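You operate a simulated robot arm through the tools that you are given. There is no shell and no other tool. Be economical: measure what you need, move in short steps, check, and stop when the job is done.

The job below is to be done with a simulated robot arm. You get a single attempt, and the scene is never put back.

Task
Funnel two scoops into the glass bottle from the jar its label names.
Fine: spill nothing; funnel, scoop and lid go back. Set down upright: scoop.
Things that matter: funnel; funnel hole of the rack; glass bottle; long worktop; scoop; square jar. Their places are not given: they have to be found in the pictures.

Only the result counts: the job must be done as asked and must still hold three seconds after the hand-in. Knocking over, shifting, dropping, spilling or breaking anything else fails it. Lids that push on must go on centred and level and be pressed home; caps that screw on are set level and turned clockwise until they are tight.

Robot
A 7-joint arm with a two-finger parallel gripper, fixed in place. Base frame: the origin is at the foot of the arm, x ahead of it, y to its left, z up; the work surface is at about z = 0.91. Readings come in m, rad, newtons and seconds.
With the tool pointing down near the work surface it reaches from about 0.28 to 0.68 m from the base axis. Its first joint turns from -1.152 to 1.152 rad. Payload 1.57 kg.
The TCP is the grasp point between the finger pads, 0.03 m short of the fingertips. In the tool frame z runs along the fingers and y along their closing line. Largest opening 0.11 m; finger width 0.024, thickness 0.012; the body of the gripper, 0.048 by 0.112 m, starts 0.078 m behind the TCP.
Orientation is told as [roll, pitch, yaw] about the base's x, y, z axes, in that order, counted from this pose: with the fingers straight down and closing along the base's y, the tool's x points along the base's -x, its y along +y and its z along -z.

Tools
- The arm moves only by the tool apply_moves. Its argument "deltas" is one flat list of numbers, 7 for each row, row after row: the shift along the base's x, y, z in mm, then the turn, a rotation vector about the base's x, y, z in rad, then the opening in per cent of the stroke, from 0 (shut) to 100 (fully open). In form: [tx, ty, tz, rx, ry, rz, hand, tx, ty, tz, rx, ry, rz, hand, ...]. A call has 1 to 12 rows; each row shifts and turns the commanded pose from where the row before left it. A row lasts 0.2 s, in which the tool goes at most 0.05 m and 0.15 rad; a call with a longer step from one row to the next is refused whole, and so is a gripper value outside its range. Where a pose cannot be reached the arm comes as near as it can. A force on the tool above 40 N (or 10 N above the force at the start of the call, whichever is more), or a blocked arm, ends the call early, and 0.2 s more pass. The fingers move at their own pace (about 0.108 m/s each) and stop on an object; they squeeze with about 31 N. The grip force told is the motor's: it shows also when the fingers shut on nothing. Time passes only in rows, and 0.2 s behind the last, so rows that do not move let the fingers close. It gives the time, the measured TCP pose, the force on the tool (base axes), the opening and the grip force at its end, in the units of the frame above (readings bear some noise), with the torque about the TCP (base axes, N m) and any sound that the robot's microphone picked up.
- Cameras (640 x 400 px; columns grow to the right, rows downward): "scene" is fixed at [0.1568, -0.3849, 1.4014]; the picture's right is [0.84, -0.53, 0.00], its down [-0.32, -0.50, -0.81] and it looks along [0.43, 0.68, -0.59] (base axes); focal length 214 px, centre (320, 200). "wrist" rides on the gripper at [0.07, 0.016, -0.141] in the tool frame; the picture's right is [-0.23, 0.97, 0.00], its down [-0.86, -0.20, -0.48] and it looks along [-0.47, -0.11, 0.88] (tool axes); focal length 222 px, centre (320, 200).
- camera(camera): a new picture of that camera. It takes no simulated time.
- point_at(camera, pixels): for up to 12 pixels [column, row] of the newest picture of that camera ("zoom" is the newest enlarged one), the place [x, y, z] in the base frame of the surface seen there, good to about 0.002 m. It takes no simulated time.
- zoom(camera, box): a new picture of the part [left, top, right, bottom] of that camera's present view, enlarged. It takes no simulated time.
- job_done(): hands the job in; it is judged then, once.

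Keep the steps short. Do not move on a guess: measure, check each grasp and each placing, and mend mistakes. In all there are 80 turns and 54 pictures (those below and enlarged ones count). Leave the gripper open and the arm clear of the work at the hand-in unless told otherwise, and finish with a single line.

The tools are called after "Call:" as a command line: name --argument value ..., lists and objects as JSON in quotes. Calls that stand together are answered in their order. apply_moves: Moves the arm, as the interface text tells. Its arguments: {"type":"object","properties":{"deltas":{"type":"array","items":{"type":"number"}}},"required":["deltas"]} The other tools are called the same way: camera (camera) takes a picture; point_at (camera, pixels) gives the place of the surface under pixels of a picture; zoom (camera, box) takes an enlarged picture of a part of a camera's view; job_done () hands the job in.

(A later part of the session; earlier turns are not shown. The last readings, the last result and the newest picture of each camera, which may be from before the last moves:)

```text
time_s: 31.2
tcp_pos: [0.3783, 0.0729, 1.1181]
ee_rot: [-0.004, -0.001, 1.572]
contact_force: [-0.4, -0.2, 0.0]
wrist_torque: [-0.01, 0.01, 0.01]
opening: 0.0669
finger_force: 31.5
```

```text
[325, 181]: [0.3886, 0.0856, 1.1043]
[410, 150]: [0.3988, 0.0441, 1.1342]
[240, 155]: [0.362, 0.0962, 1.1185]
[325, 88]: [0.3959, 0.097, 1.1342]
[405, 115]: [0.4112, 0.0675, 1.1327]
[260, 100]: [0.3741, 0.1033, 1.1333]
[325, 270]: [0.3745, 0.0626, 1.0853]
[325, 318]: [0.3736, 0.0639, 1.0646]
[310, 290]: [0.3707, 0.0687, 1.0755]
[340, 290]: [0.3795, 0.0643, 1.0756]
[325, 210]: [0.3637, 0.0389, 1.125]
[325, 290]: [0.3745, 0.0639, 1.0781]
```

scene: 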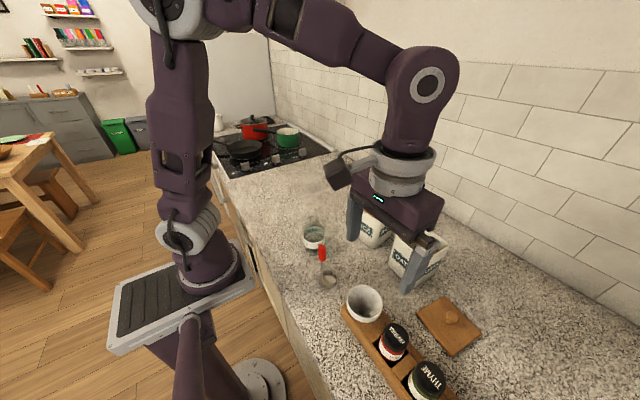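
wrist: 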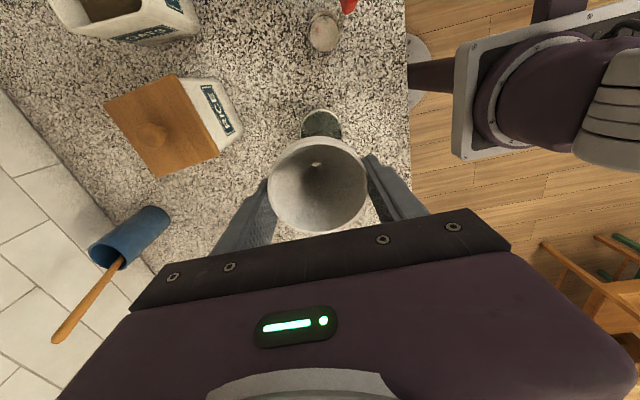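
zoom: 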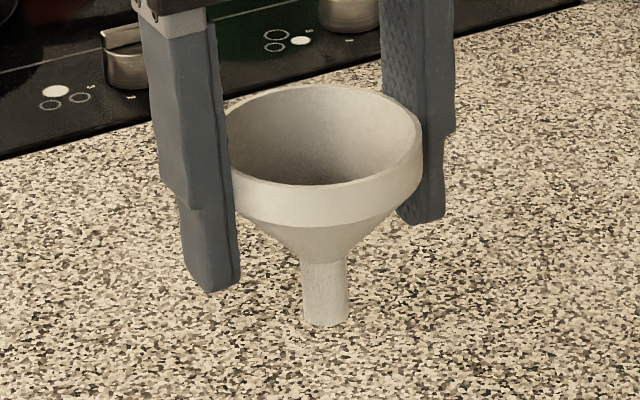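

The funnel slid up in the grip but is still level. Its stem axis is at (0.3783, 0.0704). I'll shift it to (0.3765, -0.006) and lower gently.

Call:
apply_moves --deltas '[-0.9, -38.2, 0, 0, 0, 0, 50, -0.9, -38.2, 0, 0, 0, 0, 50, 0, 0, -20, 0, 0, 0, 50, 0, 0, -15, 0, 0, 0, 50, 0, 0, -4, 0, 0, 0, 50, 0, 0, -3, 0, 0, 0, 50, 0, 0, -3, 0, 0, 0, 50, 0, 0, -3, 0, 0, 0, 50, 0, 0, 0, 0, 0, 0, 50]'

```text
time_s: 33.2
tcp_pos: [0.3768, -0.0041, 1.0683]
ee_rot: [-0.005, -0.001, 1.571]
contact_force: [-0.6, 0.8, -0.6]
wrist_torque: [-0.01, 0.01, 0.01]
opening: 0.067
finger_force: 31.0
```

There's no contact, and the stem tip is now below rim height, so it's in the neck. I'll keep lowering.

Call:
apply_moves --deltas '[0, 0, -4, 0, 0, 0, 50, 0, 0, -4, 0, 0, 0, 50, 0, 0, -3, 0, 0, 0, 50, 0, 0, 0, 0, 0, 0, 50]'

```text
time_s: 34.2
tcp_pos: [0.3768, -0.0028, 1.0576]
ee_rot: [-0.005, 0.0, 1.571]
contact_force: [0.0, 1.3, -0.4]
wrist_torque: [-0.02, 0.0, 0.03]
opening: 0.067
finger_force: 31.1
```

Call:
apply_moves --deltas '[0, 0, -3, 0, 0, 0, 50, 0, 0, -3, 0, 0, 0, 50, 0, 0, 0, 0, 0, 0, 50]'

```text
time_s: 35.0
tcp_pos: [0.3765, -0.0045, 1.0528]
ee_rot: [-0.005, -0.001, 1.571]
contact_force: [-0.7, 0.1, 0.3]
wrist_torque: [0.0, -0.03, 0.0]
opening: 0.067
finger_force: 31.0
```

Call:
apply_moves --deltas '[0, 0, -2, 0, 0, 0, 50, 0, 0, -2, 0, 0, 0, 50, 0, 0, 0, 0, 0, 0, 50]'

Call:
zoom --camera "scene" --box '[285, 190, 345, 260]'

```text
time_s: 35.8
tcp_pos: [0.377, -0.0037, 1.0487]
ee_rot: [-0.004, -0.001, 1.571]
contact_force: [-0.3, -0.5, 0.3]
wrist_torque: [0.0, 0.01, 0.0]
opening: 0.0672
finger_force: 30.8
```

```text
5.71 times, centred on (315, 225) of scene
```

zoom: 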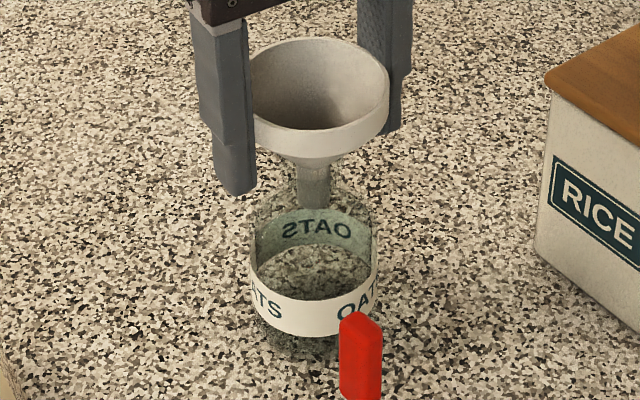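

The stem now shows through the neck glass. I'll lower the last few millimetres.

Call:
apply_moves --deltas '[0, 0, -2, 0, 0, 0, 50, 0, 0, -2, 0, 0, 0, 50, 0, 0, 0, 0, 0, 0, 50]'

```text
time_s: 36.6
tcp_pos: [0.3772, -0.0035, 1.0449]
ee_rot: [-0.007, -0.001, 1.57]
contact_force: [0.1, 0.5, 3.1]
wrist_torque: [-0.04, 0.01, -0.03]
opening: 0.067
finger_force: 30.4
```

Contact shows 3 N, so the cone is seated. I'll release and rise straight up.

Call:
apply_moves --deltas '[0, 0, -0.5, 0, 0, 0, 62, 0, 0, 0, 0, 0, 0, 75, 0, 0, 0, 0, 0, 0, 85, 0, 0, 20, 0, 0, 0, 85, 0, 0, 40, 0, 0, 0, 85, 0, 0, 40, 0, 0, 0, 85, 0, 0, 40, 0, 0, 0, 85, 0, 0, 0, 0, 0, 0, 85]'

Call:
zoom --camera "scene" --box '[285, 190, 355, 300]'

```text
time_s: 38.4
tcp_pos: [0.3799, -0.0025, 1.1832]
ee_rot: [-0.006, 0.001, 1.572]
contact_force: [-0.4, 0.1, 0.6]
wrist_torque: [-0.01, -0.01, 0.02]
opening: 0.0938
finger_force: 0.0
```

```text
3.64 times, centred on (320, 245) of scene
```

zoom: 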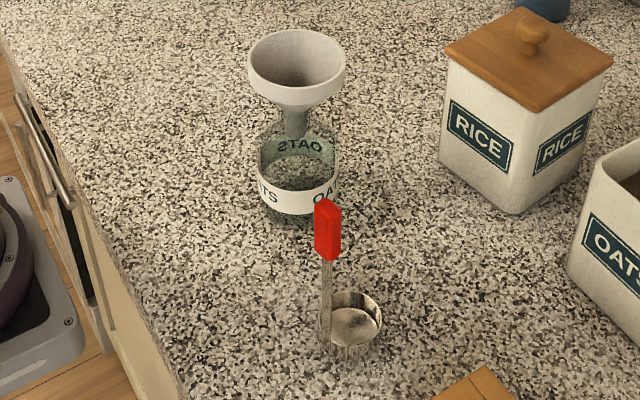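

The funnel is standing in the bottle. I'll measure the funnel rim and the scoop: handle, cup and orientation.

Call:
point_at --camera "zoom" --pixels '[[297, 33], [252, 60], [343, 62], [327, 204], [320, 230], [335, 230], [327, 255], [326, 290], [356, 298], [378, 312], [350, 348], [352, 325]]'

Call:
zoom --camera "scene" --box '[310, 235, 350, 295]'

Call:
point_at --camera "zoom" --pixels '[[262, 70], [305, 70], [285, 55], [265, 150], [285, 150], [270, 240], [290, 240], [276, 330], [345, 270], [385, 310], [345, 370], [310, 300]]'

```text
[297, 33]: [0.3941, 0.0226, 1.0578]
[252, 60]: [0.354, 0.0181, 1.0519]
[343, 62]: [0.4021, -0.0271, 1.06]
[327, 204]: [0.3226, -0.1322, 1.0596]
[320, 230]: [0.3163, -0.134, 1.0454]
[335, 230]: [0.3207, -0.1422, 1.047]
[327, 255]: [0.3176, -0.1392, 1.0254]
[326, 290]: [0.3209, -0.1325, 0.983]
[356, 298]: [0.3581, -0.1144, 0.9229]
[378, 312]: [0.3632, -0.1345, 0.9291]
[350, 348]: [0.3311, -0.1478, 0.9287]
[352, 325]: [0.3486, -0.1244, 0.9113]
```

```text
6.67 times, centred on (330, 265) of scene
```

zoom: 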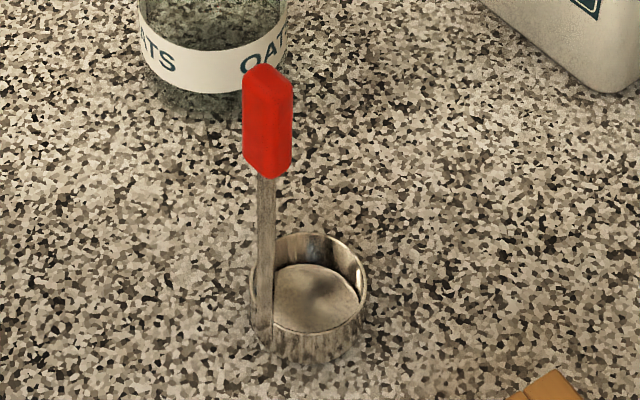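

```text
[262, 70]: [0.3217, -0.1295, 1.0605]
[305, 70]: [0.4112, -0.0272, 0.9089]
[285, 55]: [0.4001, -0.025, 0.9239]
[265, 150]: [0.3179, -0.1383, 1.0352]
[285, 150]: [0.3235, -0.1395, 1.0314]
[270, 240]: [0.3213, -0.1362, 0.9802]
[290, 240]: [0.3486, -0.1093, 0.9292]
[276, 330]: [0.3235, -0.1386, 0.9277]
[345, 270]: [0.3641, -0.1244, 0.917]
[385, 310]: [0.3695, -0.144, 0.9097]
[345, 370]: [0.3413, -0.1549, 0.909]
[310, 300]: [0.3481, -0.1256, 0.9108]
```

The scoop's handle is at about (0.322, -0.134) and its cup centre at (0.3425, -0.129), so it points about 0.27 rad off x. I'll move above the handle, turn to match, and check.

Call:
apply_moves --deltas '[-14, -33, -5, 0, 0, 0.0675, 60, -14, -33, -5, 0, 0, 0.0675, 60, -14, -33, -5, 0, 0, 0.0675, 60, -14, -33, -5, 0, 0, 0.0675, 60, 0, 0, 0, 0, 0, 0, 60]'

Call:
zoom --camera "wrist" --box '[270, 110, 370, 200]'

Call:
point_at --camera "zoom" --pixels '[[320, 200], [320, 240], [320, 280], [300, 220], [340, 220], [280, 200], [360, 200], [300, 260]]'

```text
time_s: 39.6
tcp_pos: [0.3233, -0.1371, 1.1654]
ee_rot: [-0.004, 0.0, 1.842]
contact_force: [0.2, -0.5, 0.1]
wrist_torque: [0.0, 0.02, -0.01]
opening: 0.0658
finger_force: 0.1
```

```text
4.44 times, centred on (320, 155) of wrist
```

zoom: 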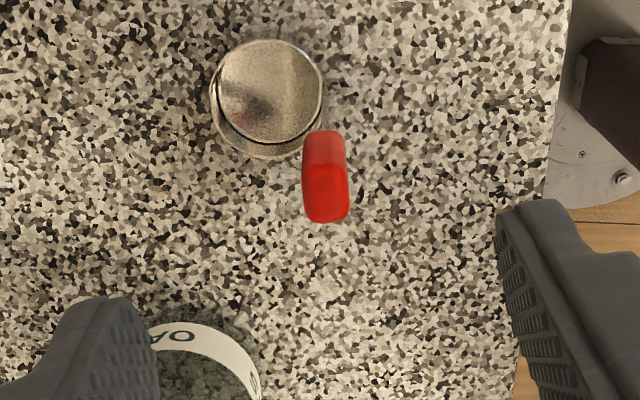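

```text
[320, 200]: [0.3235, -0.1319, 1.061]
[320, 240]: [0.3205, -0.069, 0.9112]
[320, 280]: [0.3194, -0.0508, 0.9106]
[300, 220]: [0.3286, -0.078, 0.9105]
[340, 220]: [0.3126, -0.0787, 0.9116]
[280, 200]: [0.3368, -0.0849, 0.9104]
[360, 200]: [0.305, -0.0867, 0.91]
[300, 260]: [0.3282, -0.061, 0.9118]
```

I'll measure the corners of the grip's top face so I can centre on it.

Call:
point_at --camera "zoom" --pixels '[[308, 190], [344, 190], [326, 218], [326, 175], [326, 165], [312, 214], [343, 212], [326, 195], [265, 45], [212, 95], [320, 90], [268, 90]]'

```text
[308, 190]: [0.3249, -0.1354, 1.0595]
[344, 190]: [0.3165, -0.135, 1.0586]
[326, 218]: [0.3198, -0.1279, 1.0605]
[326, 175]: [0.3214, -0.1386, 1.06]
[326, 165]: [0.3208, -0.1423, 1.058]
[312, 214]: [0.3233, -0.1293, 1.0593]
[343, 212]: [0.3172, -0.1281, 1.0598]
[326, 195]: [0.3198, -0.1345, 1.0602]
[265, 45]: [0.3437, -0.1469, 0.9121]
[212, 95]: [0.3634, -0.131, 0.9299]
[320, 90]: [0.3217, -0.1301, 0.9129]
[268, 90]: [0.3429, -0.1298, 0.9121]
```

The grip's centre is (0.3205, -0.135). I'll come down onto it and close.

Call:
apply_moves --deltas '[-2.5, 1, -40, 0.004, 0, 0, 50, 0, 0, -40, 0, 0, 0, 50, 0, 0, -30, 0, 0, 0, 40, 0, 0, -12, 0, 0, 0, 40, 0, 0, 0, 0, 0, 0, 20, 0, 0, 0, 0, 0, 0, 0, 0, 0, 0, 0, 0, 0, 0, 0, 0, 0, 0, 0, 0, 0]'

```text
time_s: 41.4
tcp_pos: [0.3203, -0.1356, 1.0421]
ee_rot: [-0.006, -0.005, 1.843]
contact_force: [-0.6, -0.3, -0.3]
wrist_torque: [0.01, 0.04, -0.01]
opening: 0.0111
finger_force: 28.6
```

The handle is gripped at 11 mm opening. I'll lift slowly and move to the pouring start pose, to rehearse the tilt while the scoop is empty.

Call:
apply_moves --deltas '[0, 0, 5, 0, 0, 0, 0, 0, 0, 15, 0, 0, 0, 0, 0, 0, 40, 0, 0, 0, 0, 0, 0, 45, 0, 0, 0, 0, 0, 0, 45, 0, 0, 0, 0, 0, 0, 40, 0, 0, 0, 0, 11, 35, 0, 0, 0, 0, 0, 11, 35, 0, 0, 0, 0, 0, 12, 35, 0, 0, 0, 0, 0, 0, 0, 0, 0, 0, 0, 0]'

Call:
zoom --camera "scene" --box '[275, 130, 355, 240]'

Call:
point_at --camera "zoom" --pixels '[[320, 200], [300, 200], [340, 200], [280, 200], [320, 180], [340, 180], [300, 180], [320, 160], [340, 160], [320, 220], [320, 240]]'

```text
time_s: 43.6
tcp_pos: [0.3521, -0.0337, 1.2317]
ee_rot: [-0.005, -0.003, 1.842]
contact_force: [0.5, 0.2, -0.5]
wrist_torque: [0.0, 0.01, 0.02]
opening: 0.0114
finger_force: 29.2
```

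```text
3.64 times, centred on (315, 185) of scene
```

zoom: 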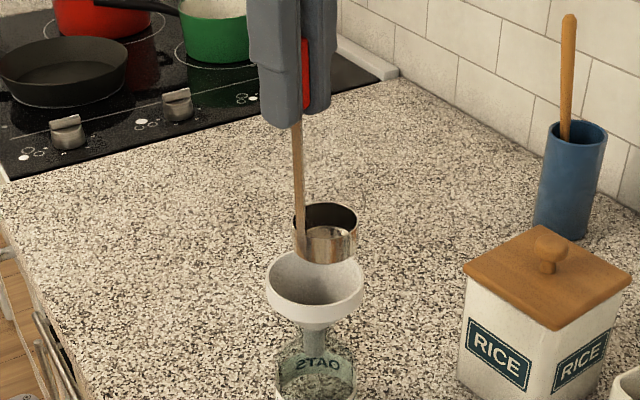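

```text
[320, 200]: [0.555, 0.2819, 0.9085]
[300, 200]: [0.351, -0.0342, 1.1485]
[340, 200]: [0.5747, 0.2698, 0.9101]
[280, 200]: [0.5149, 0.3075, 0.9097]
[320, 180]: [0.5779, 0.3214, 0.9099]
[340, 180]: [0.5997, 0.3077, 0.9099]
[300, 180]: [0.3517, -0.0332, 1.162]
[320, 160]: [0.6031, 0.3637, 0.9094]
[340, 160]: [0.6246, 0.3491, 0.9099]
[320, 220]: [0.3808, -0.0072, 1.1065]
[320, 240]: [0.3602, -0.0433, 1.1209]
```

Call:
point_at --camera "zoom" --pixels '[[356, 225], [327, 206], [345, 207], [350, 245], [330, 250], [310, 245], [330, 232], [340, 262]]'

```text
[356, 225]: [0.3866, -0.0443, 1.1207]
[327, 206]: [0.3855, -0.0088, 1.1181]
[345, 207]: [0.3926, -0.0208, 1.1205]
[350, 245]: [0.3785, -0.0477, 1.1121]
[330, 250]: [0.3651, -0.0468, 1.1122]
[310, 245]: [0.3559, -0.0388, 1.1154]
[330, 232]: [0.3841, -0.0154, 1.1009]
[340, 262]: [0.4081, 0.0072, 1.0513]
```

The scoop hangs level, with its lip near (0.374, -0.007, 1.12), above the funnel. I'll rehearse the tilt about that lip while it's empty.

Call:
apply_moves --deltas '[2, 20, 2.7, -0.15, 0, 0, 0, 0, 17.2, 0.1, -0.15, 0, 0, 0, 0, 17.1, -2.5, -0.15, 0, 0, 0, 0, 16.5, -5, -0.15, 0, 0, 0, 0, 15.6, -7.4, -0.15, 0, 0, 0, 0, 14.3, -9.6, -0.15, 0, 0, 0, 0, 12.7, -11.7, -0.15, 0, 0, 0, 0, 10.8, -13.4, -0.15, 0, 0, 0, 0, 8.7, -14.9, -0.15, 0, 0, 0, 0, 6.4, -16, -0.15, 0, 0, 0, 0, 3.9, -16.8, -0.15, 0, 0, 0]'

Call:
camera --camera "scene"

```text
time_s: 46.0
tcp_pos: [0.3526, 0.1116, 1.1377]
ee_rot: [1.848, 1.291, -2.87]
contact_force: [-0.5, 0.3, -0.6]
wrist_torque: [0.06, 0.0, 0.01]
opening: 0.0114
finger_force: 29.2
```

```text
13 pictures are left
```

scene: 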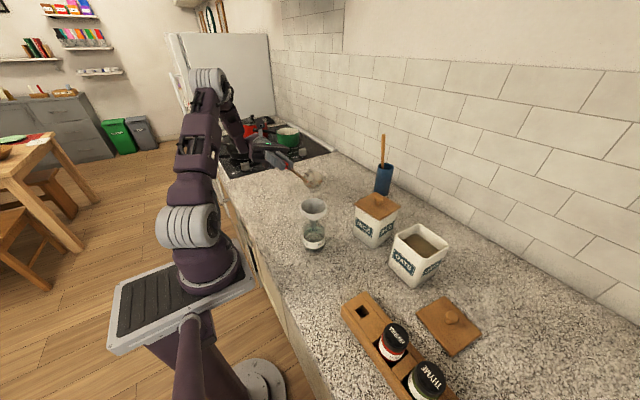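

The pose is reachable. I'll check where the cup's lower lip sits over the funnel.

Call:
zoom --camera "scene" --box '[280, 150, 350, 240]'

```text
4.44 times, centred on (315, 195) of scene
```

zoom: 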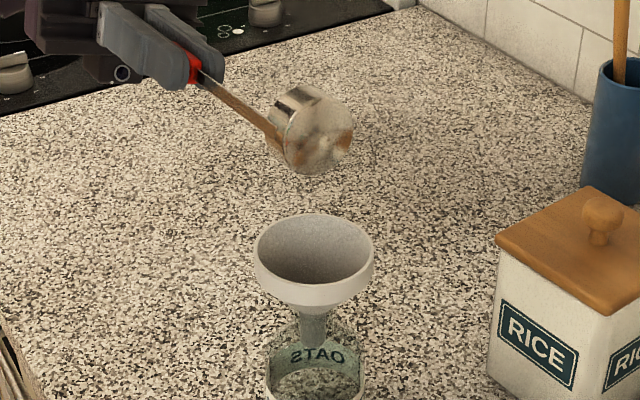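

Call:
point_at --camera "zoom" --pixels '[[300, 170], [290, 155], [320, 170], [340, 150], [310, 130], [282, 145], [315, 90], [314, 218], [370, 255], [260, 250]]'

```text
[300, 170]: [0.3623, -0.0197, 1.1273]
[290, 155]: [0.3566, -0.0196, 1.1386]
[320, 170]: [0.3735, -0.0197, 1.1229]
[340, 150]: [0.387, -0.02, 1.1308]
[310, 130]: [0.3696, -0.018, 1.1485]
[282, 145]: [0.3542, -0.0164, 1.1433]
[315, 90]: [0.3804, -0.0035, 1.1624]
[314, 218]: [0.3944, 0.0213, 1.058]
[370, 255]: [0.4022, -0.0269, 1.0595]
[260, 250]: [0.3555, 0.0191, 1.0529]
```

The lip is at about (0.374, -0.002, 1.12), well over the funnel. I'll rotate back upright the same way, and measure the jar opening again from the last scene picture.

Call:
apply_moves --deltas '[0, -3.9, 16.8, 0.15, 0, 0, 0, 0, -6.4, 16, 0.15, 0, 0, 0, 0, -8.7, 14.9, 0.15, 0, 0, 0, 0, -10.8, 13.4, 0.15, 0, 0, 0, 0, -12.7, 11.7, 0.15, 0, 0, 0, 0, -14.3, 9.6, 0.15, 0, 0, 0, 0, -15.6, 7.4, 0.15, 0, 0, 0, 0, -16.5, 5, 0.15, 0, 0, 0, 0, -17.1, 2.5, 0.15, 0, 0, 0, 0, -17.2, -0.1, 0.15, 0, 0, 0, 0, -17, -2.7, 0.15, 0, 0, 0]'

Call:
point_at --camera "scene" --pixels '[[399, 241], [419, 227], [445, 241], [424, 261], [402, 241], [441, 244], [421, 232], [424, 256], [395, 242], [423, 264], [420, 224], [434, 252]]'

```text
time_s: 48.4
tcp_pos: [0.3567, -0.0275, 1.2327]
ee_rot: [-0.007, -0.005, 1.841]
contact_force: [-0.5, 0.2, -0.4]
wrist_torque: [0.01, 0.0, 0.02]
opening: 0.0112
finger_force: 29.1
```

```text
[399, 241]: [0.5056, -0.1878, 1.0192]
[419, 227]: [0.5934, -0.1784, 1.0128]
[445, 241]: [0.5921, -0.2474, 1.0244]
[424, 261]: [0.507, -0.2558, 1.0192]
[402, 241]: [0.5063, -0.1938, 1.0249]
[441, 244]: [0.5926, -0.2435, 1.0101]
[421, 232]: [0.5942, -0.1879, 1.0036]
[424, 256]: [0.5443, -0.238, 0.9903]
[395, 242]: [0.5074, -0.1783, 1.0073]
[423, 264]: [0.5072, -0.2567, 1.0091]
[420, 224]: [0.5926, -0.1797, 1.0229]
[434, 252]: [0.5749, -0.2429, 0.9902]
```

The jar's inside is about 0.511–0.593 in x, centred near (0.5495, -0.219), with its contents at z 0.990. I'll carry the empty scoop there and bring the cup down to just above the oats.

Call:
apply_moves --deltas '[28.7, -32.6, 0, 0, 0, 0, 0, 28.7, -32.6, 0, 0, 0, 0, 0, 28.7, -32.6, 0, 0, 0, 0, 0, 28.7, -32.6, 0, 0, 0, 0, 0, 28.7, -32.6, 0, 0, 0, 0, 0, 28.7, -32.6, 0, 0, 0, 0, 0, 0, 0, -40, 0, 0, 0, 0, 0, 0, -40, 0, 0, 0, 0, 0, 0, -20, 0, 0, 0, 0, 0, 0, 0, 0, 0, 0, 0]'

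Call:
zoom --camera "scene" --box '[380, 190, 464, 290]'

```text
time_s: 50.6
tcp_pos: [0.5272, -0.2224, 1.1346]
ee_rot: [-0.005, -0.003, 1.842]
contact_force: [0.2, 0.3, 0.1]
wrist_torque: [-0.04, 0.01, -0.01]
opening: 0.0111
finger_force: 29.0
```

```text
4.00 times, centred on (422, 240) of scene
```

zoom: 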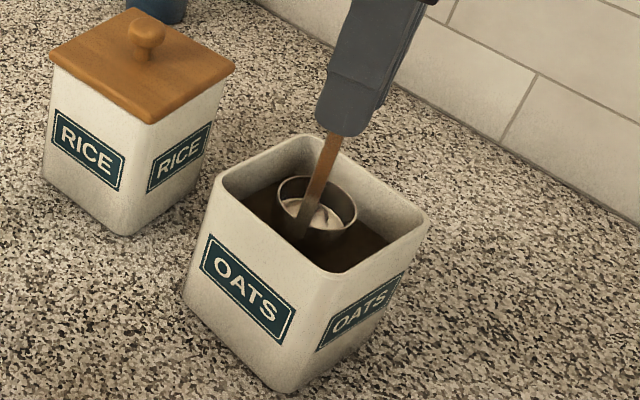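

The cup is centred in the jar above the oats. I'll press it straight down in 5 mm steps, watching the force.

Call:
apply_moves --deltas '[0, 0, -5, 0, 0, 0, 0, 0, 0, -5, 0, 0, 0, 0, 0, 0, -5, 0, 0, 0, 0, 0, 0, -5, 0, 0, 0, 0, 0, 0, 0, 0, 0, 0, 0]'

```text
time_s: 51.8
tcp_pos: [0.5269, -0.2221, 1.1127]
ee_rot: [-0.006, -0.003, 1.842]
contact_force: [0.3, -0.3, 0.3]
wrist_torque: [0.02, 0.0, 0.01]
opening: 0.0112
finger_force: 29.4
```

There's no resistance. I'll go deeper, until the cup rim is about 10 mm under the surface.

Call:
apply_moves --deltas '[0, 0, -5, 0, 0, 0, 0, 0, 0, -5, 0, 0, 0, 0, 0, 0, -5, 0, 0, 0, 0, 0, 0, -5, 0, 0, 0, 0, 0, 0, -5, 0, 0, 0, 0, 0, 0, -5, 0, 0, 0, 0, 0, 0, 0, 0, 0, 0, 0]'

Call:
zoom --camera "scene" --box '[390, 210, 454, 280]'

```text
time_s: 53.4
tcp_pos: [0.5267, -0.2225, 1.0828]
ee_rot: [-0.005, -0.004, 1.842]
contact_force: [0.9, 0.5, 0.1]
wrist_torque: [-0.02, -0.01, 0.01]
opening: 0.0112
finger_force: 28.7
```

```text
5.71 times, centred on (422, 245) of scene
```

zoom: 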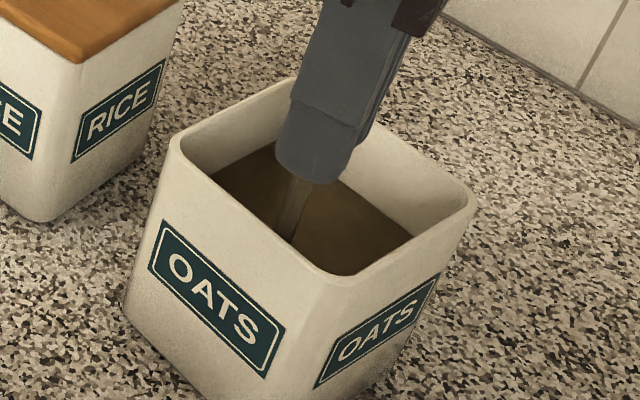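

The cup is under the oats. I'll raise it level and slowly, then look.

Call:
apply_moves --deltas '[0, 0, 8, 0, 0, 0, 0, 0, 0, 10, 0, 0, 0, 0, 0, 0, 12, 0, 0, 0, 0, 0, 0, 15, 0, 0, 0, 0, 0, 0, 15, 0, 0, 0, 0, 0, 0, 20, 0, 0, 0, 0, 0, 0, 20, 0, 0, 0, 0, 0, 0, 20, 0, 0, 0, 0, 0, 0, 15, 0, 0, 0, 0, 0, 0, 8, 0, 0, 0, 0, 0, 0, 0, 0, 0, 0, 0]'

Call:
zoom --camera "scene" --box '[380, 170, 464, 280]'

```text
time_s: 55.8
tcp_pos: [0.5263, -0.2217, 1.2265]
ee_rot: [-0.006, -0.003, 1.843]
contact_force: [-0.6, 0.8, -0.9]
wrist_torque: [0.0, -0.03, -0.01]
opening: 0.0114
finger_force: 28.4
```

```text
3.64 times, centred on (422, 225) of scene
```

zoom: 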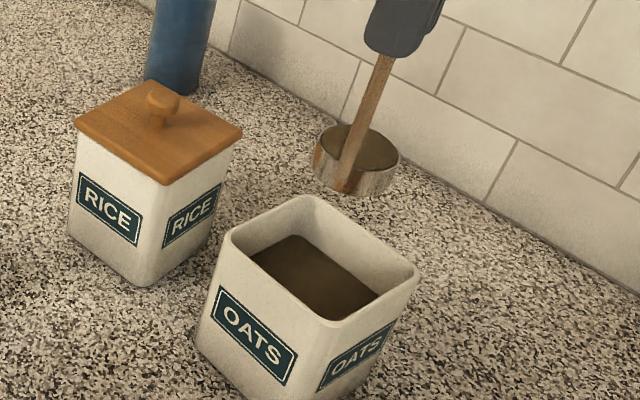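

The cup is level full with no spill. I'll carry it smoothly to the pour start above the funnel.

Call:
apply_moves --deltas '[-8, 9, 0, 0, 0, 0, 0, -19, 21.6, 0, 0, 0, 0, 0, -19, 21.6, 0, 0, 0, 0, 0, -19, 21.6, 0, 0, 0, 0, 0, -19, 21.6, 0, 0, 0, 0, 0, -19, 21.6, 0, 0, 0, 0, 0, -19, 21.6, 0, 0, 0, 0, 0, -19, 21.6, 0, 0, 0, 0, 0, -19, 21.6, 0, 0, 0, 0, 0, -9.5, 9.8, 0, 0, 0, 0, 0, 0, 0, -8, 0, 0, 0, 0, 0, 0, 0, 0, 0, 0, 0]'

Call:
zoom --camera "scene" --box '[280, 140, 350, 240]'

Call:
point_at --camera "zoom" --pixels '[[330, 210], [330, 190], [330, 230], [345, 205], [310, 215], [360, 220]]'

```text
time_s: 58.4
tcp_pos: [0.3586, -0.0287, 1.2153]
ee_rot: [-0.006, -0.004, 1.841]
contact_force: [-0.3, -0.2, 0.1]
wrist_torque: [-0.01, 0.0, -0.02]
opening: 0.0114
finger_force: 29.0
```

```text
4.00 times, centred on (315, 190) of scene
```

zoom: 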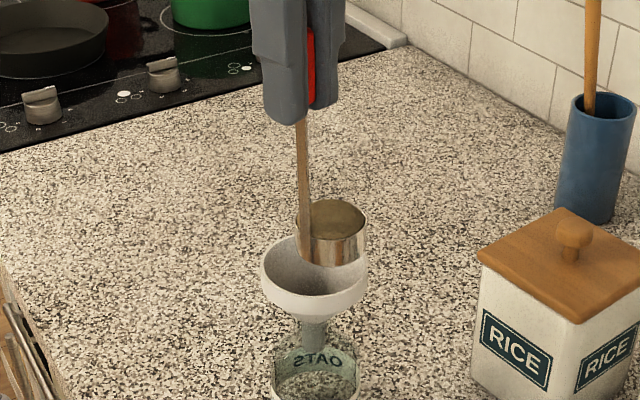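

```text
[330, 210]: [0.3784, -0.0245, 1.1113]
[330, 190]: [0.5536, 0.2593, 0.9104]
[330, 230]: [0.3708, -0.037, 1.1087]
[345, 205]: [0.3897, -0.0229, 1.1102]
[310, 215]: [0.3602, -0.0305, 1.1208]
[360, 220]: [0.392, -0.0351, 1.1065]
```

The cup is full and its lip is above the funnel's centre. I'll begin the tilt slowly, with short pauses.

Call:
apply_moves --deltas '[0, 17, 2.7, -0.15, 0, 0, 0, 0, 17.2, 0.1, -0.15, 0, 0, 0, 0, 17.1, -2.5, -0.15, 0, 0, 0, 0, 0, 0, 0, 0, 0, 0, 0, 16.5, -5, -0.15, 0, 0, 0, 0, 0, 0, 0, 0, 0, 0, 0, 15.6, -7.4, -0.15, 0, 0, 0, 0, 0, 0, 0, 0, 0, 0, 0, 14.3, -9.6, -0.15, 0, 0, 0, 0, 0, 0, 0, 0, 0, 0, 0, 12.7, -11.7, -0.15, 0, 0, 0, 0, 0, 0, 0, 0, 0, 0]'

Call:
apply_moves --deltas '[0, 10.8, -13.4, -0.15, 0, 0, 0, 0, 0, 0, 0, 0, 0, 0, 0, 8.7, -14.9, -0.15, 0, 0, 0, 0, 0, 0, 0, 0, 0, 0, 0, 6.4, -16, -0.15, 0, 0, 0, 0, 0, 0, 0, 0, 0, 0, 0, 3.9, -16.8, -0.15, 0, 0, 0, 0, 1.3, -17.2, -0.15, 0, 0, 0, 0, 0, 0, 0, 0, 0, 0, 0, 0, 0, 0, 0, 0, 0]'

Call:
zoom --camera "scene" --box '[280, 150, 350, 255]'

```text
time_s: 61.0
tcp_pos: [0.358, 0.0782, 1.1819]
ee_rot: [0.427, 0.987, 2.077]
contact_force: [-0.7, -0.2, 0.4]
wrist_torque: [0.02, -0.03, -0.01]
opening: 0.0113
finger_force: 28.6
```

```text
time_s: 63.2
tcp_pos: [0.3568, 0.1099, 1.1051]
ee_rot: [2.276, 1.221, -2.459]
contact_force: [-0.2, -0.2, -0.7]
wrist_torque: [0.03, 0.04, 0.01]
opening: 0.0115
finger_force: 28.8
```

```text
3.81 times, centred on (315, 202) of scene
```

zoom: 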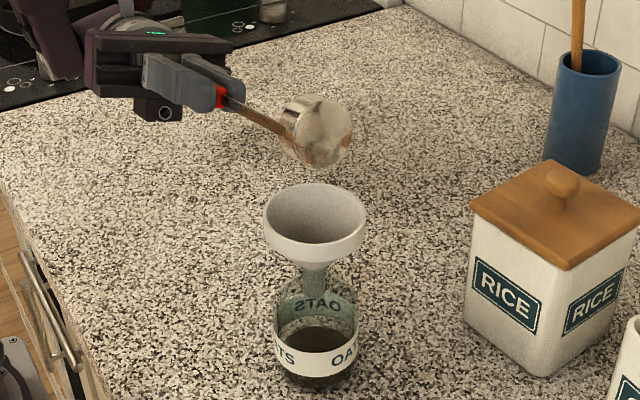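

The oats went into the bottle and nothing is on the worktop. I'll rotate back upright, return above the jar and check the cup is empty.

Call:
apply_moves --deltas '[0, -1.3, 17.2, 0.15, 0, 0, 0, 0, -3.9, 16.8, 0.15, 0, 0, 0, 0, -6.4, 16, 0.15, 0, 0, 0, 0, -8.7, 14.9, 0.15, 0, 0, 0, 0, -10.8, 13.4, 0.15, 0, 0, 0, 0, -12.7, 11.7, 0.15, 0, 0, 0, 0, -14.3, 9.6, 0.15, 0, 0, 0, 0, -15.6, 7.4, 0.15, 0, 0, 0, 0, -16.5, 5, 0.15, 0, 0, 0, 0, -17.1, 2.5, 0.15, 0, 0, 0, 0, -17.2, -0.1, 0.15, 0, 0, 0, 0, -17, -2.7, 0.15, 0, 0, 0]'

Call:
apply_moves --deltas '[0, 0, 8, 0, 0, 0, 0, 28.25, -31.93, 0, 0, 0, 0, 0, 28.25, -31.93, 0, 0, 0, 0, 0, 28.25, -31.93, 0, 0, 0, 0, 0, 28.25, -31.93, 0, 0, 0, 0, 0, 28.25, -31.93, 0, 0, 0, 0, 0, 28.25, -31.93, 0, 0, 0, 0, 0, 0, 0, 0, 0, 0, 0, 0]'

Call:
zoom --camera "scene" --box '[300, 165, 464, 285]'

```text
time_s: 65.8
tcp_pos: [0.3569, -0.0303, 1.2173]
ee_rot: [-0.01, -0.005, 1.843]
contact_force: [-0.2, 1.1, 0.2]
wrist_torque: [-0.02, 0.04, 0.05]
opening: 0.0114
finger_force: 28.5
```

```text
time_s: 67.6
tcp_pos: [0.5266, -0.22, 1.2239]
ee_rot: [-0.006, -0.004, 1.84]
contact_force: [0.2, 0.2, -0.8]
wrist_torque: [0.02, 0.0, 0.0]
opening: 0.0111
finger_force: 29.3
```

```text
3.33 times, centred on (382, 225) of scene
```

zoom: 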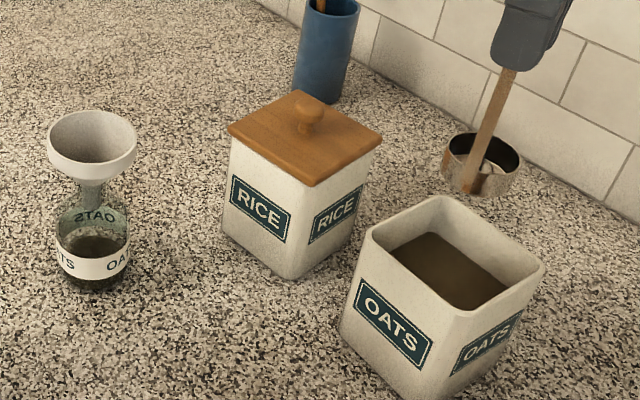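

The cup is empty and the first scoop is in the bottle. Now for the second dip, slightly deeper.

Call:
apply_moves --deltas '[0, 0, -40, 0, 0, 0, 0, 0, 0, -35, 0, 0, 0, 0, 0, 0, -20, 0, 0, 0, 0, 0, 0, -10, 0, 0, 0, 0, 0, 0, -10, 0, 0, 0, 0, 0, 0, -10, 0, 0, 0, 0, 0, 0, -10, 0, 0, 0, 0, 0, 0, -6, 0, 0, 0, 0, 0, 0, -5, 0, 0, 0, 0, 0, 0, 0, 0, 0, 0, 0]'

Call:
apply_moves --deltas '[0, 0, 8, 0, 0, 0, 0, 0, 0, 10, 0, 0, 0, 0, 0, 0, 12, 0, 0, 0, 0, 0, 0, 15, 0, 0, 0, 0, 0, 0, 15, 0, 0, 0, 0, 0, 0, 20, 0, 0, 0, 0, 0, 0, 20, 0, 0, 0, 0, 0, 0, 20, 0, 0, 0, 0, 0, 0, 16, 0, 0, 0, 0, 0, 0, 10, 0, 0, 0, 0, 0, 0, 0, 0, 0, 0, 0]'

Call:
zoom --camera "scene" --box '[380, 170, 464, 280]'

```text
time_s: 69.8
tcp_pos: [0.5257, -0.2229, 1.0777]
ee_rot: [-0.006, -0.004, 1.843]
contact_force: [0.5, -0.2, -1.3]
wrist_torque: [0.0, 0.02, -0.02]
opening: 0.0112
finger_force: 28.7
```

```text
time_s: 72.2
tcp_pos: [0.5277, -0.2242, 1.2238]
ee_rot: [-0.004, -0.002, 1.84]
contact_force: [-0.8, 0.3, -0.6]
wrist_torque: [0.0, 0.02, -0.02]
opening: 0.0113
finger_force: 29.0
```

```text
3.64 times, centred on (422, 225) of scene
```

zoom: 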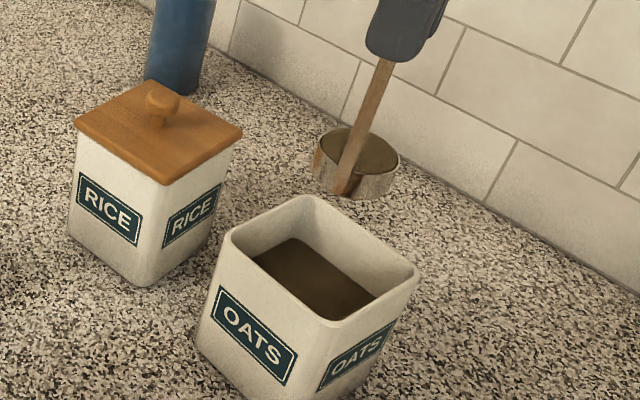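

The cup is full again. I'll repeat the carry and the slow pour exactly as before.

Call:
apply_moves --deltas '[-8, 9, 0, 0, 0, 0, 0, -19, 21.6, 0, 0, 0, 0, 0, -19, 21.6, 0, 0, 0, 0, 0, -19, 21.6, 0, 0, 0, 0, 0, -19, 21.6, 0, 0, 0, 0, 0, -19, 21.6, 0, 0, 0, 0, 0, -19, 21.6, 0, 0, 0, 0, 0, -19, 21.6, 0, 0, 0, 0, 0, -19, 21.6, 0, 0, 0, 0, 0, -9.5, 9.8, 0, 0, 0, 0, 0, 0, 0, -8, 0, 0, 0, 0, 0, 0, 0, 0, 0, 0, 0]'

Call:
apply_moves --deltas '[0, 17, 2.7, -0.15, 0, 0, 0, 0, 17.2, 0.1, -0.15, 0, 0, 0, 0, 17.1, -2.5, -0.15, 0, 0, 0, 0, 0, 0, 0, 0, 0, 0, 0, 16.5, -5, -0.15, 0, 0, 0, 0, 0, 0, 0, 0, 0, 0, 0, 15.6, -7.4, -0.15, 0, 0, 0, 0, 0, 0, 0, 0, 0, 0, 0, 14.3, -9.6, -0.15, 0, 0, 0, 0, 0, 0, 0, 0, 0, 0, 0, 12.7, -11.7, -0.15, 0, 0, 0, 0, 0, 0, 0, 0, 0, 0]'

Call:
apply_moves --deltas '[0, 10.8, -13.4, -0.15, 0, 0, 0, 0, 0, 0, 0, 0, 0, 0, 0, 8.7, -14.9, -0.15, 0, 0, 0, 0, 0, 0, 0, 0, 0, 0, 0, 6.4, -16, -0.15, 0, 0, 0, 0, 0, 0, 0, 0, 0, 0, 0, 3.9, -16.8, -0.15, 0, 0, 0, 0, 1.3, -17.2, -0.15, 0, 0, 0, 0, 0, 0, 0, 0, 0, 0, 0, 0, 0, 0, 0, 0, 0, 0, 0, 0, 0, 0, 0, 0]'

Call:
apply_moves --deltas '[0, -1.3, 17.2, 0.15, 0, 0, 0, 0, -3.9, 16.8, 0.15, 0, 0, 0, 0, -6.4, 16, 0.15, 0, 0, 0, 0, -8.7, 14.9, 0.15, 0, 0, 0, 0, -10.8, 13.4, 0.15, 0, 0, 0, 0, -12.7, 11.7, 0.15, 0, 0, 0, 0, -14.3, 9.6, 0.15, 0, 0, 0, 0, -15.6, 7.4, 0.15, 0, 0, 0, 0, -16.5, 5, 0.15, 0, 0, 0, 0, -17.1, 2.5, 0.15, 0, 0, 0, 0, -17.2, -0.1, 0.15, 0, 0, 0, 0, -17, -2.7, 0.15, 0, 0, 0]'

```text
time_s: 74.8
tcp_pos: [0.3568, -0.0311, 1.2153]
ee_rot: [-0.005, -0.005, 1.84]
contact_force: [0.0, 0.0, -0.2]
wrist_torque: [-0.02, 0.02, -0.01]
opening: 0.0112
finger_force: 28.5
```

```text
time_s: 77.4
tcp_pos: [0.3573, 0.0809, 1.1869]
ee_rot: [0.427, 0.988, 2.078]
contact_force: [0.6, 0.4, -0.3]
wrist_torque: [0.05, 0.0, -0.01]
opening: 0.0113
finger_force: 28.6
```

```text
time_s: 79.8
tcp_pos: [0.3574, 0.1097, 1.1065]
ee_rot: [2.275, 1.221, -2.463]
contact_force: [-0.7, -0.7, 0.4]
wrist_torque: [0.08, 0.04, 0.01]
opening: 0.011
finger_force: 28.7
```

```text
time_s: 82.4
tcp_pos: [0.3586, -0.0303, 1.2154]
ee_rot: [-0.009, -0.005, 1.842]
contact_force: [0.3, -1.0, -0.4]
wrist_torque: [0.03, -0.01, 0.03]
opening: 0.0111
finger_force: 29.0
```

Now the scoop goes back. I'll move over its original spot and lower to about 12 mm above the worktop.

Call:
apply_moves --deltas '[0, 0, 10, 0, 0, 0, 0, -12.5, -35.1, 0, 0, 0, 0, 0, -12.5, -35.1, 0, 0, 0, 0, 0, -12.4, -35.2, 0, 0, 0, 0, 0, 0, 0, -40, 0.006, 0, 0, 0, 0, 0, -40, 0, 0, 0, 0, 0, 0, -40, 0, 0, 0, 0, 0, 0, -35, 0, 0, 0, 0, 0, 0, -15, 0, 0, 0, 0, 0, 0, 0, 0, 0, 0, 0]'

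Call:
zoom --camera "scene" --box '[270, 190, 370, 300]'

```text
time_s: 84.6
tcp_pos: [0.319, -0.1363, 1.0565]
ee_rot: [-0.007, -0.009, 1.842]
contact_force: [0.3, -0.4, 0.0]
wrist_torque: [-0.03, 0.02, -0.05]
opening: 0.0112
finger_force: 28.5
```

```text
3.64 times, centred on (320, 245) of scene
```

zoom: 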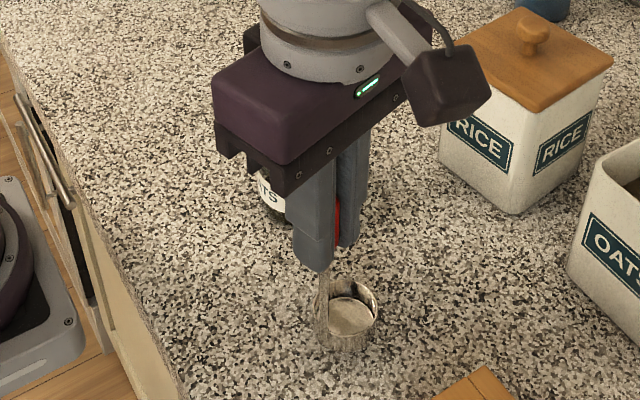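

The cup is empty and upright. I'll lower the last 13–15 mm until I feel contact.

Call:
apply_moves --deltas '[0, 0, -6, 0, 0, 0, 0, 0, 0, -4, 0, 0, 0, 0, 0, 0, -2, 0, 0, 0, 0, 0, 0, -1.5, 0, 0, 0, 0, 0, 0, 0, 0, 0, 0, 0]'

```text
time_s: 85.8
tcp_pos: [0.3187, -0.137, 1.0431]
ee_rot: [-0.008, -0.008, 1.842]
contact_force: [0.1, 1.1, 3.4]
wrist_torque: [0.05, 0.04, -0.02]
opening: 0.0115
finger_force: 29.0
```

Contact shows 3.4 N. I'll open, rise straight up, and go above the funnel with yaw back at 1.57.

Call:
apply_moves --deltas '[0, 0, 0, 0, 0, 0, 18, 0, 0, 0, 0, 0, 0, 30, 0, 0, 0, 0, 0, 0, 40, 0, 0, 20, 0, 0, 0, 40, 0, 0, 40, 0, 0, 0, 40, 0, 0, 45, 0, 0, 0, 50, 0, 0, 35, 0, 0, 0, 70, 14.5, 33.5, 0, 0, 0, -0.068, 100, 14.5, 33.5, 0, 0, 0, -0.068, 100, 14.5, 33.5, 0, 0, 0, -0.068, 100, 14.8, 33.5, 0, 0, 0, -0.068, 100, 0, 0, 0, 0, 0, 0, 100]'

Call:
camera --camera "scene"

Call:
point_at --camera "scene" --pixels '[[314, 199], [302, 206], [326, 206], [323, 254], [322, 262], [355, 310], [361, 313], [367, 312], [362, 308], [345, 310], [370, 300], [452, 316]]'

```text
time_s: 88.4
tcp_pos: [0.378, -0.0031, 1.182]
ee_rot: [-0.007, -0.009, 1.569]
contact_force: [0.3, 0.6, 1.3]
wrist_torque: [0.02, 0.0, -0.01]
opening: 0.1099
finger_force: 0.1
```

```text
3 pictures are left
```

scene: 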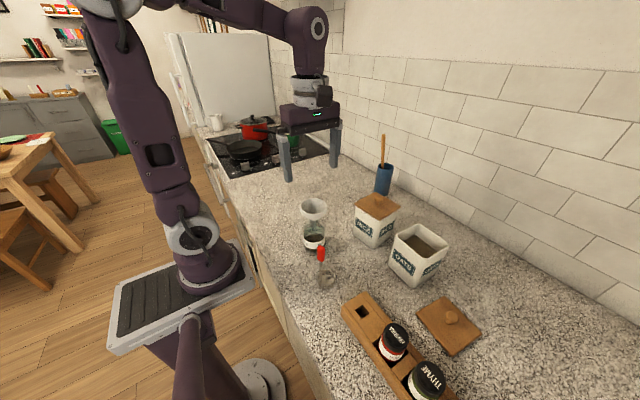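

```text
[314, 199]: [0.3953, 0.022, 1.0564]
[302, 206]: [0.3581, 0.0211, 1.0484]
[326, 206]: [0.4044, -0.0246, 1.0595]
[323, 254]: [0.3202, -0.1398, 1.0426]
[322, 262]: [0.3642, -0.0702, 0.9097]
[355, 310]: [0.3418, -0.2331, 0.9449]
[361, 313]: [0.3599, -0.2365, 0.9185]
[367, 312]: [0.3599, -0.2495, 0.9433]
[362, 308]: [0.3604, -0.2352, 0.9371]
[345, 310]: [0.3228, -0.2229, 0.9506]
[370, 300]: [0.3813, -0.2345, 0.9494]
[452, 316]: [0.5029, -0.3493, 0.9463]
```

The scoop is standing upright at its old place. I'll lower around the funnel rim, grip it and lift slightly.

Call:
apply_moves --deltas '[0, -1, -40, 0.007, 0.009, 0, 100, 0, 0, -40, 0, 0, 0, 100, 0, 0, -35, 0, 0, 0, 100, 0, 0, -16, 0, 0, 0, 100, 0, 0, 0, 0, 0, 0, 80, 0, 0, 0, 0, 0, 0, 50, 0, 0, 0, 0, 0, 0, 50, 0, 0, 0, 0, 0, 0, 50]'

```text
time_s: 90.2
tcp_pos: [0.3788, -0.0042, 1.0503]
ee_rot: [0.002, -0.014, 1.569]
contact_force: [-1.0, -0.7, 0.7]
wrist_torque: [0.01, 0.04, -0.01]
opening: 0.0675
finger_force: 31.5
```

The rim is gripped at 67.5 mm. I'll lift straight up and carry it over the rack hole at a safe height.

Call:
apply_moves --deltas '[0, 0, 8, 0, 0, 0, 50, 0, 0, 15, 0, 0, 0, 50, 0, 0, 25, 0, 0, 0, 50, 0, 0, 45, 0, 0, 0, 50, 0, 0, 45, 0, 0, 0, 50, -5.2, -39.8, 0, 0, 0, 0, 50, -5.2, -39.8, 0, 0, 0, 0, 50, -5.2, -39.8, 0, 0, 0, 0, 50, -5.2, -39.8, 0, 0, 0, 0, 50, -5.2, -39.8, 0, 0, 0, 0, 50, -5, -39.8, 0, 0, 0, 0, 50, 0, 0, 0, 0, 0, 0, 50]'

Call:
apply_moves --deltas '[0, 0, -40, 0, 0, 0, 50, 0, 0, -40, 0, 0, 0, 50, 0, 0, -40, 0, 0, 0, 50, 0, 0, 0, 0, 0, 0, 50]'

Call:
zoom --camera "scene" --box '[320, 255, 400, 335]'

```text
time_s: 92.8
tcp_pos: [0.3447, -0.2427, 1.1904]
ee_rot: [0.0, -0.016, 1.569]
contact_force: [-0.2, -1.1, -1.0]
wrist_torque: [0.03, 0.0, -0.01]
opening: 0.0672
finger_force: 31.2
```

```text
time_s: 93.8
tcp_pos: [0.344, -0.2409, 1.0687]
ee_rot: [0.002, -0.016, 1.569]
contact_force: [0.3, 0.8, -0.2]
wrist_torque: [-0.01, -0.04, 0.04]
opening: 0.0674
finger_force: 31.3
```

```text
5.00 times, centred on (360, 295) of scene
```

zoom: 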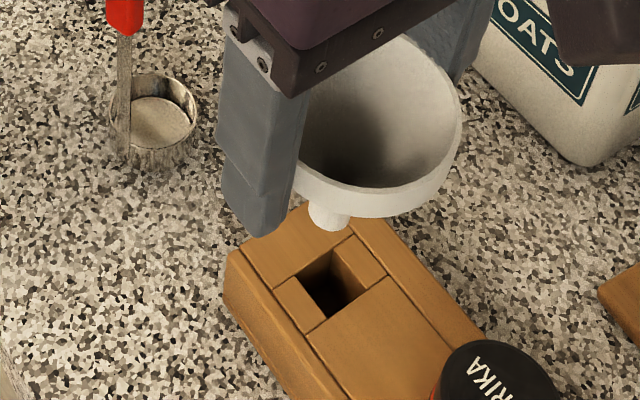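

The hole and the stem tip are both in clear view. I'll measure both.

Call:
point_at --camera "zoom" --pixels '[[299, 279], [331, 248], [372, 289], [328, 322], [311, 222], [328, 229], [347, 222], [328, 215], [380, 212], [455, 150], [310, 185], [420, 205]]'

```text
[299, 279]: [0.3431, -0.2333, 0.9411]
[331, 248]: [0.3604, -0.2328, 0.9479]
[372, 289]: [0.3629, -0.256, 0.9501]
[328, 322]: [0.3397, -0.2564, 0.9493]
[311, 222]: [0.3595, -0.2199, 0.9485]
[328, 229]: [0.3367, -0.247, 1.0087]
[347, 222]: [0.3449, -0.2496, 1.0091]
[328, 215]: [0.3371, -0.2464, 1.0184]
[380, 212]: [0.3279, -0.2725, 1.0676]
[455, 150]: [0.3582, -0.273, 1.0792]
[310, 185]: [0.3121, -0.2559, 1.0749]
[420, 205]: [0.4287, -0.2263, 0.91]
```

The hole's centre is at (0.3505, -0.2445), and the stem is at about (0.343, -0.242). I'll shift +7 mm in x and -2.5 mm in y, and lower the stem into the hole.

Call:
apply_moves --deltas '[7, -2.5, 0, 0, 0, 0, 50, 0, 0, -30, 0, 0, 0, 50, 0, 0, -20, 0, 0, 0, 50, 0, 0, -6, 0, 0, 0, 50, 0, 0, -6, 0, 0, 0, 50, 0, 0, -6, 0, 0, 0, 50, 0, 0, 0, 0, 0, 0, 50]'

```text
time_s: 95.4
tcp_pos: [0.3537, -0.2435, 1.0045]
ee_rot: [0.0, -0.015, 1.57]
contact_force: [0.4, -0.3, 0.6]
wrist_torque: [-0.02, 0.0, -0.01]
opening: 0.0675
finger_force: 30.8
```

There's no contact and the tip is below the rack top, so it's in the hole. I'll continue in small steps.

Call:
apply_moves --deltas '[-1, 0, -5, 0, 0, 0, 50, 0, 0, -4, 0, 0, 0, 50, 0, 0, -4, 0, 0, 0, 50, 0, 0, -3, 0, 0, 0, 50, 0, 0, 0, 0, 0, 0, 50]'

```text
time_s: 96.6
tcp_pos: [0.352, -0.2435, 0.9862]
ee_rot: [0.001, -0.017, 1.57]
contact_force: [-0.1, 0.4, 0.0]
wrist_torque: [0.04, 0.04, -0.02]
opening: 0.0673
finger_force: 31.2
```

Call:
apply_moves --deltas '[0, 0, -1.5, 0, 0, 0, 50, 0, 0, -1, 0, 0, 0, 50, 0, 0, 0, 0, 0, 0, 50]'

```text
time_s: 97.4
tcp_pos: [0.3528, -0.2434, 0.9836]
ee_rot: [0.0, -0.018, 1.569]
contact_force: [-0.6, -0.7, -0.6]
wrist_torque: [-0.01, 0.01, -0.05]
opening: 0.0673
finger_force: 31.4
```

No contact yet, but the tip is in and the cone is within a couple of millimetres of its seat. I'll ease down 1.5 mm, release, rise and move over the lid, then take a scene picture.

Call:
apply_moves --deltas '[0, 0, -1.5, 0, 0, 0, 50, 0, 0, 0, 0, 0, 0, 63, 0, 0, 0, 0, 0, 0, 75, 0, 0, 0, 0, 0, 0, 90, 0, 0, 20, 0, 0, 0, 90, 0, 0, 45, 0, 0, 0, 90, 0, 0, 45, 0, 0, 0, 80, 37, -27, 0, -0.017, 0, 0, 60, 37, -27, 0, 0, 0, 0, 50, 37, -27, 0, 0, 0, 0, 50, 37, -27.5, 0, 0, 0, 0, 50, 0, 0, 0, 0, 0, 0, 50]'

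Call:
camera --camera "scene"

Call:
point_at --camera "scene" --pixels '[[390, 262], [396, 269], [404, 277], [412, 283], [424, 280], [432, 274], [438, 269], [420, 308], [425, 320], [434, 330], [442, 341], [451, 352]]'

Call:
point_at --camera "scene" --pixels '[[363, 288], [350, 300], [380, 300], [363, 318], [451, 312], [448, 316], [455, 316], [460, 347], [470, 338], [400, 243], [410, 250], [418, 257]]'

```text
time_s: 100.0
tcp_pos: [0.4999, -0.3507, 1.0907]
ee_rot: [0.005, 0.0, 1.569]
contact_force: [0.4, 0.3, -0.2]
wrist_torque: [0.02, 0.01, 0.01]
opening: 0.055
finger_force: 0.0
```

```text
1 pictures are left
```

scene: 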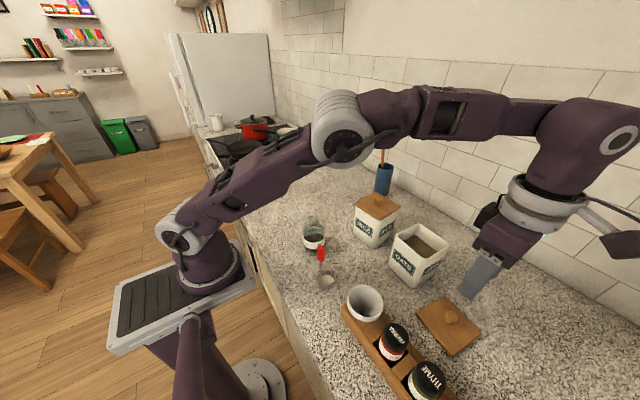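

```text
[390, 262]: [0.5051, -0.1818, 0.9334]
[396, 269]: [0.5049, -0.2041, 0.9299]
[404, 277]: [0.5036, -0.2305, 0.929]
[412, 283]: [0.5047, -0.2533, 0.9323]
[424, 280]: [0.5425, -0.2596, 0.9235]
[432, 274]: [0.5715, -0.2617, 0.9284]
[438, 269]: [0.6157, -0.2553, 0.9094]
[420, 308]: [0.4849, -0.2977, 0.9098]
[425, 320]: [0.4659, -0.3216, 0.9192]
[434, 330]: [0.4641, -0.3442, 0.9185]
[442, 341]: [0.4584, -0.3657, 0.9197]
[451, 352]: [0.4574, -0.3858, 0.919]
```

```text
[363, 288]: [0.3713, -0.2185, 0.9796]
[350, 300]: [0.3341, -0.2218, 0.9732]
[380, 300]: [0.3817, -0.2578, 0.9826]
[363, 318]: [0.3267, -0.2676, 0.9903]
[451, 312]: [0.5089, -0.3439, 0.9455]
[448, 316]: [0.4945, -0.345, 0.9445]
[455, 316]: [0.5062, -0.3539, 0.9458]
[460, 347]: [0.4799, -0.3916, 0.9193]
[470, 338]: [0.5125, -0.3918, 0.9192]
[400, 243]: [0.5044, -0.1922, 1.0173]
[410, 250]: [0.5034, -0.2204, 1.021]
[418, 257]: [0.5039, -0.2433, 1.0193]
```

The funnel is seated in the rack, with its rim at about z 0.99, and the scoop is upright. The lid must move back by (+48, +136) mm and turn about +0.055 rad to match the jar. I'll grip the knob and lift slowly.

Call:
apply_moves --deltas '[0, -1, -45, 0, 0, 0, 50, 0, 0, -45, 0, 0, 0, 45, 0, 0, -30, 0, 0, 0, 40, 0, 0, -15, 0, 0, 0, 40, 0, 0, -4.5, 0, 0, 0, 40, 0, 0, 0, 0, 0, 0, 40, 0, 0, 0, 0, 0, 0, 15, 0, 0, 0, 0, 0, 0, 0, 0, 0, 0, 0, 0, 0, 0]'

Call:
apply_moves --deltas '[0, 0, 2, 0, 0, 0, 0, 0, 0, 4, 0, 0, 0, 0, 0, 0, 8, 0, 0, 0, 0, 0, 0, 12, 0, 0, 0, 0, 0, 0, 14, 0, 0, 0, 0, 0, 0, 16, 0, 0, 0, 0, 0, 0, 20, 0, 0, 0, 0, 0, 0, 24, 0, 0, 0, 0, 0, 0, 28, 0, 0, 0, 0, 0, 0, 28, 0, 0, 0, 0, 0, 0, 18, 0, 0, 0, 0, 0, 0, 0, 0, 0, 0, 0]'

```text
time_s: 102.0
tcp_pos: [0.5017, -0.3518, 0.9516]
ee_rot: [0.004, 0.001, 1.568]
contact_force: [1.2, -0.6, -0.7]
wrist_torque: [-0.02, -0.03, 0.04]
opening: 0.0232
finger_force: 30.9
```

```text
time_s: 104.6
tcp_pos: [0.5023, -0.3539, 1.126]
ee_rot: [0.002, 0.001, 1.567]
contact_force: [-0.2, 0.3, -0.2]
wrist_torque: [0.02, 0.01, 0.03]
opening: 0.0233
finger_force: 30.9
```

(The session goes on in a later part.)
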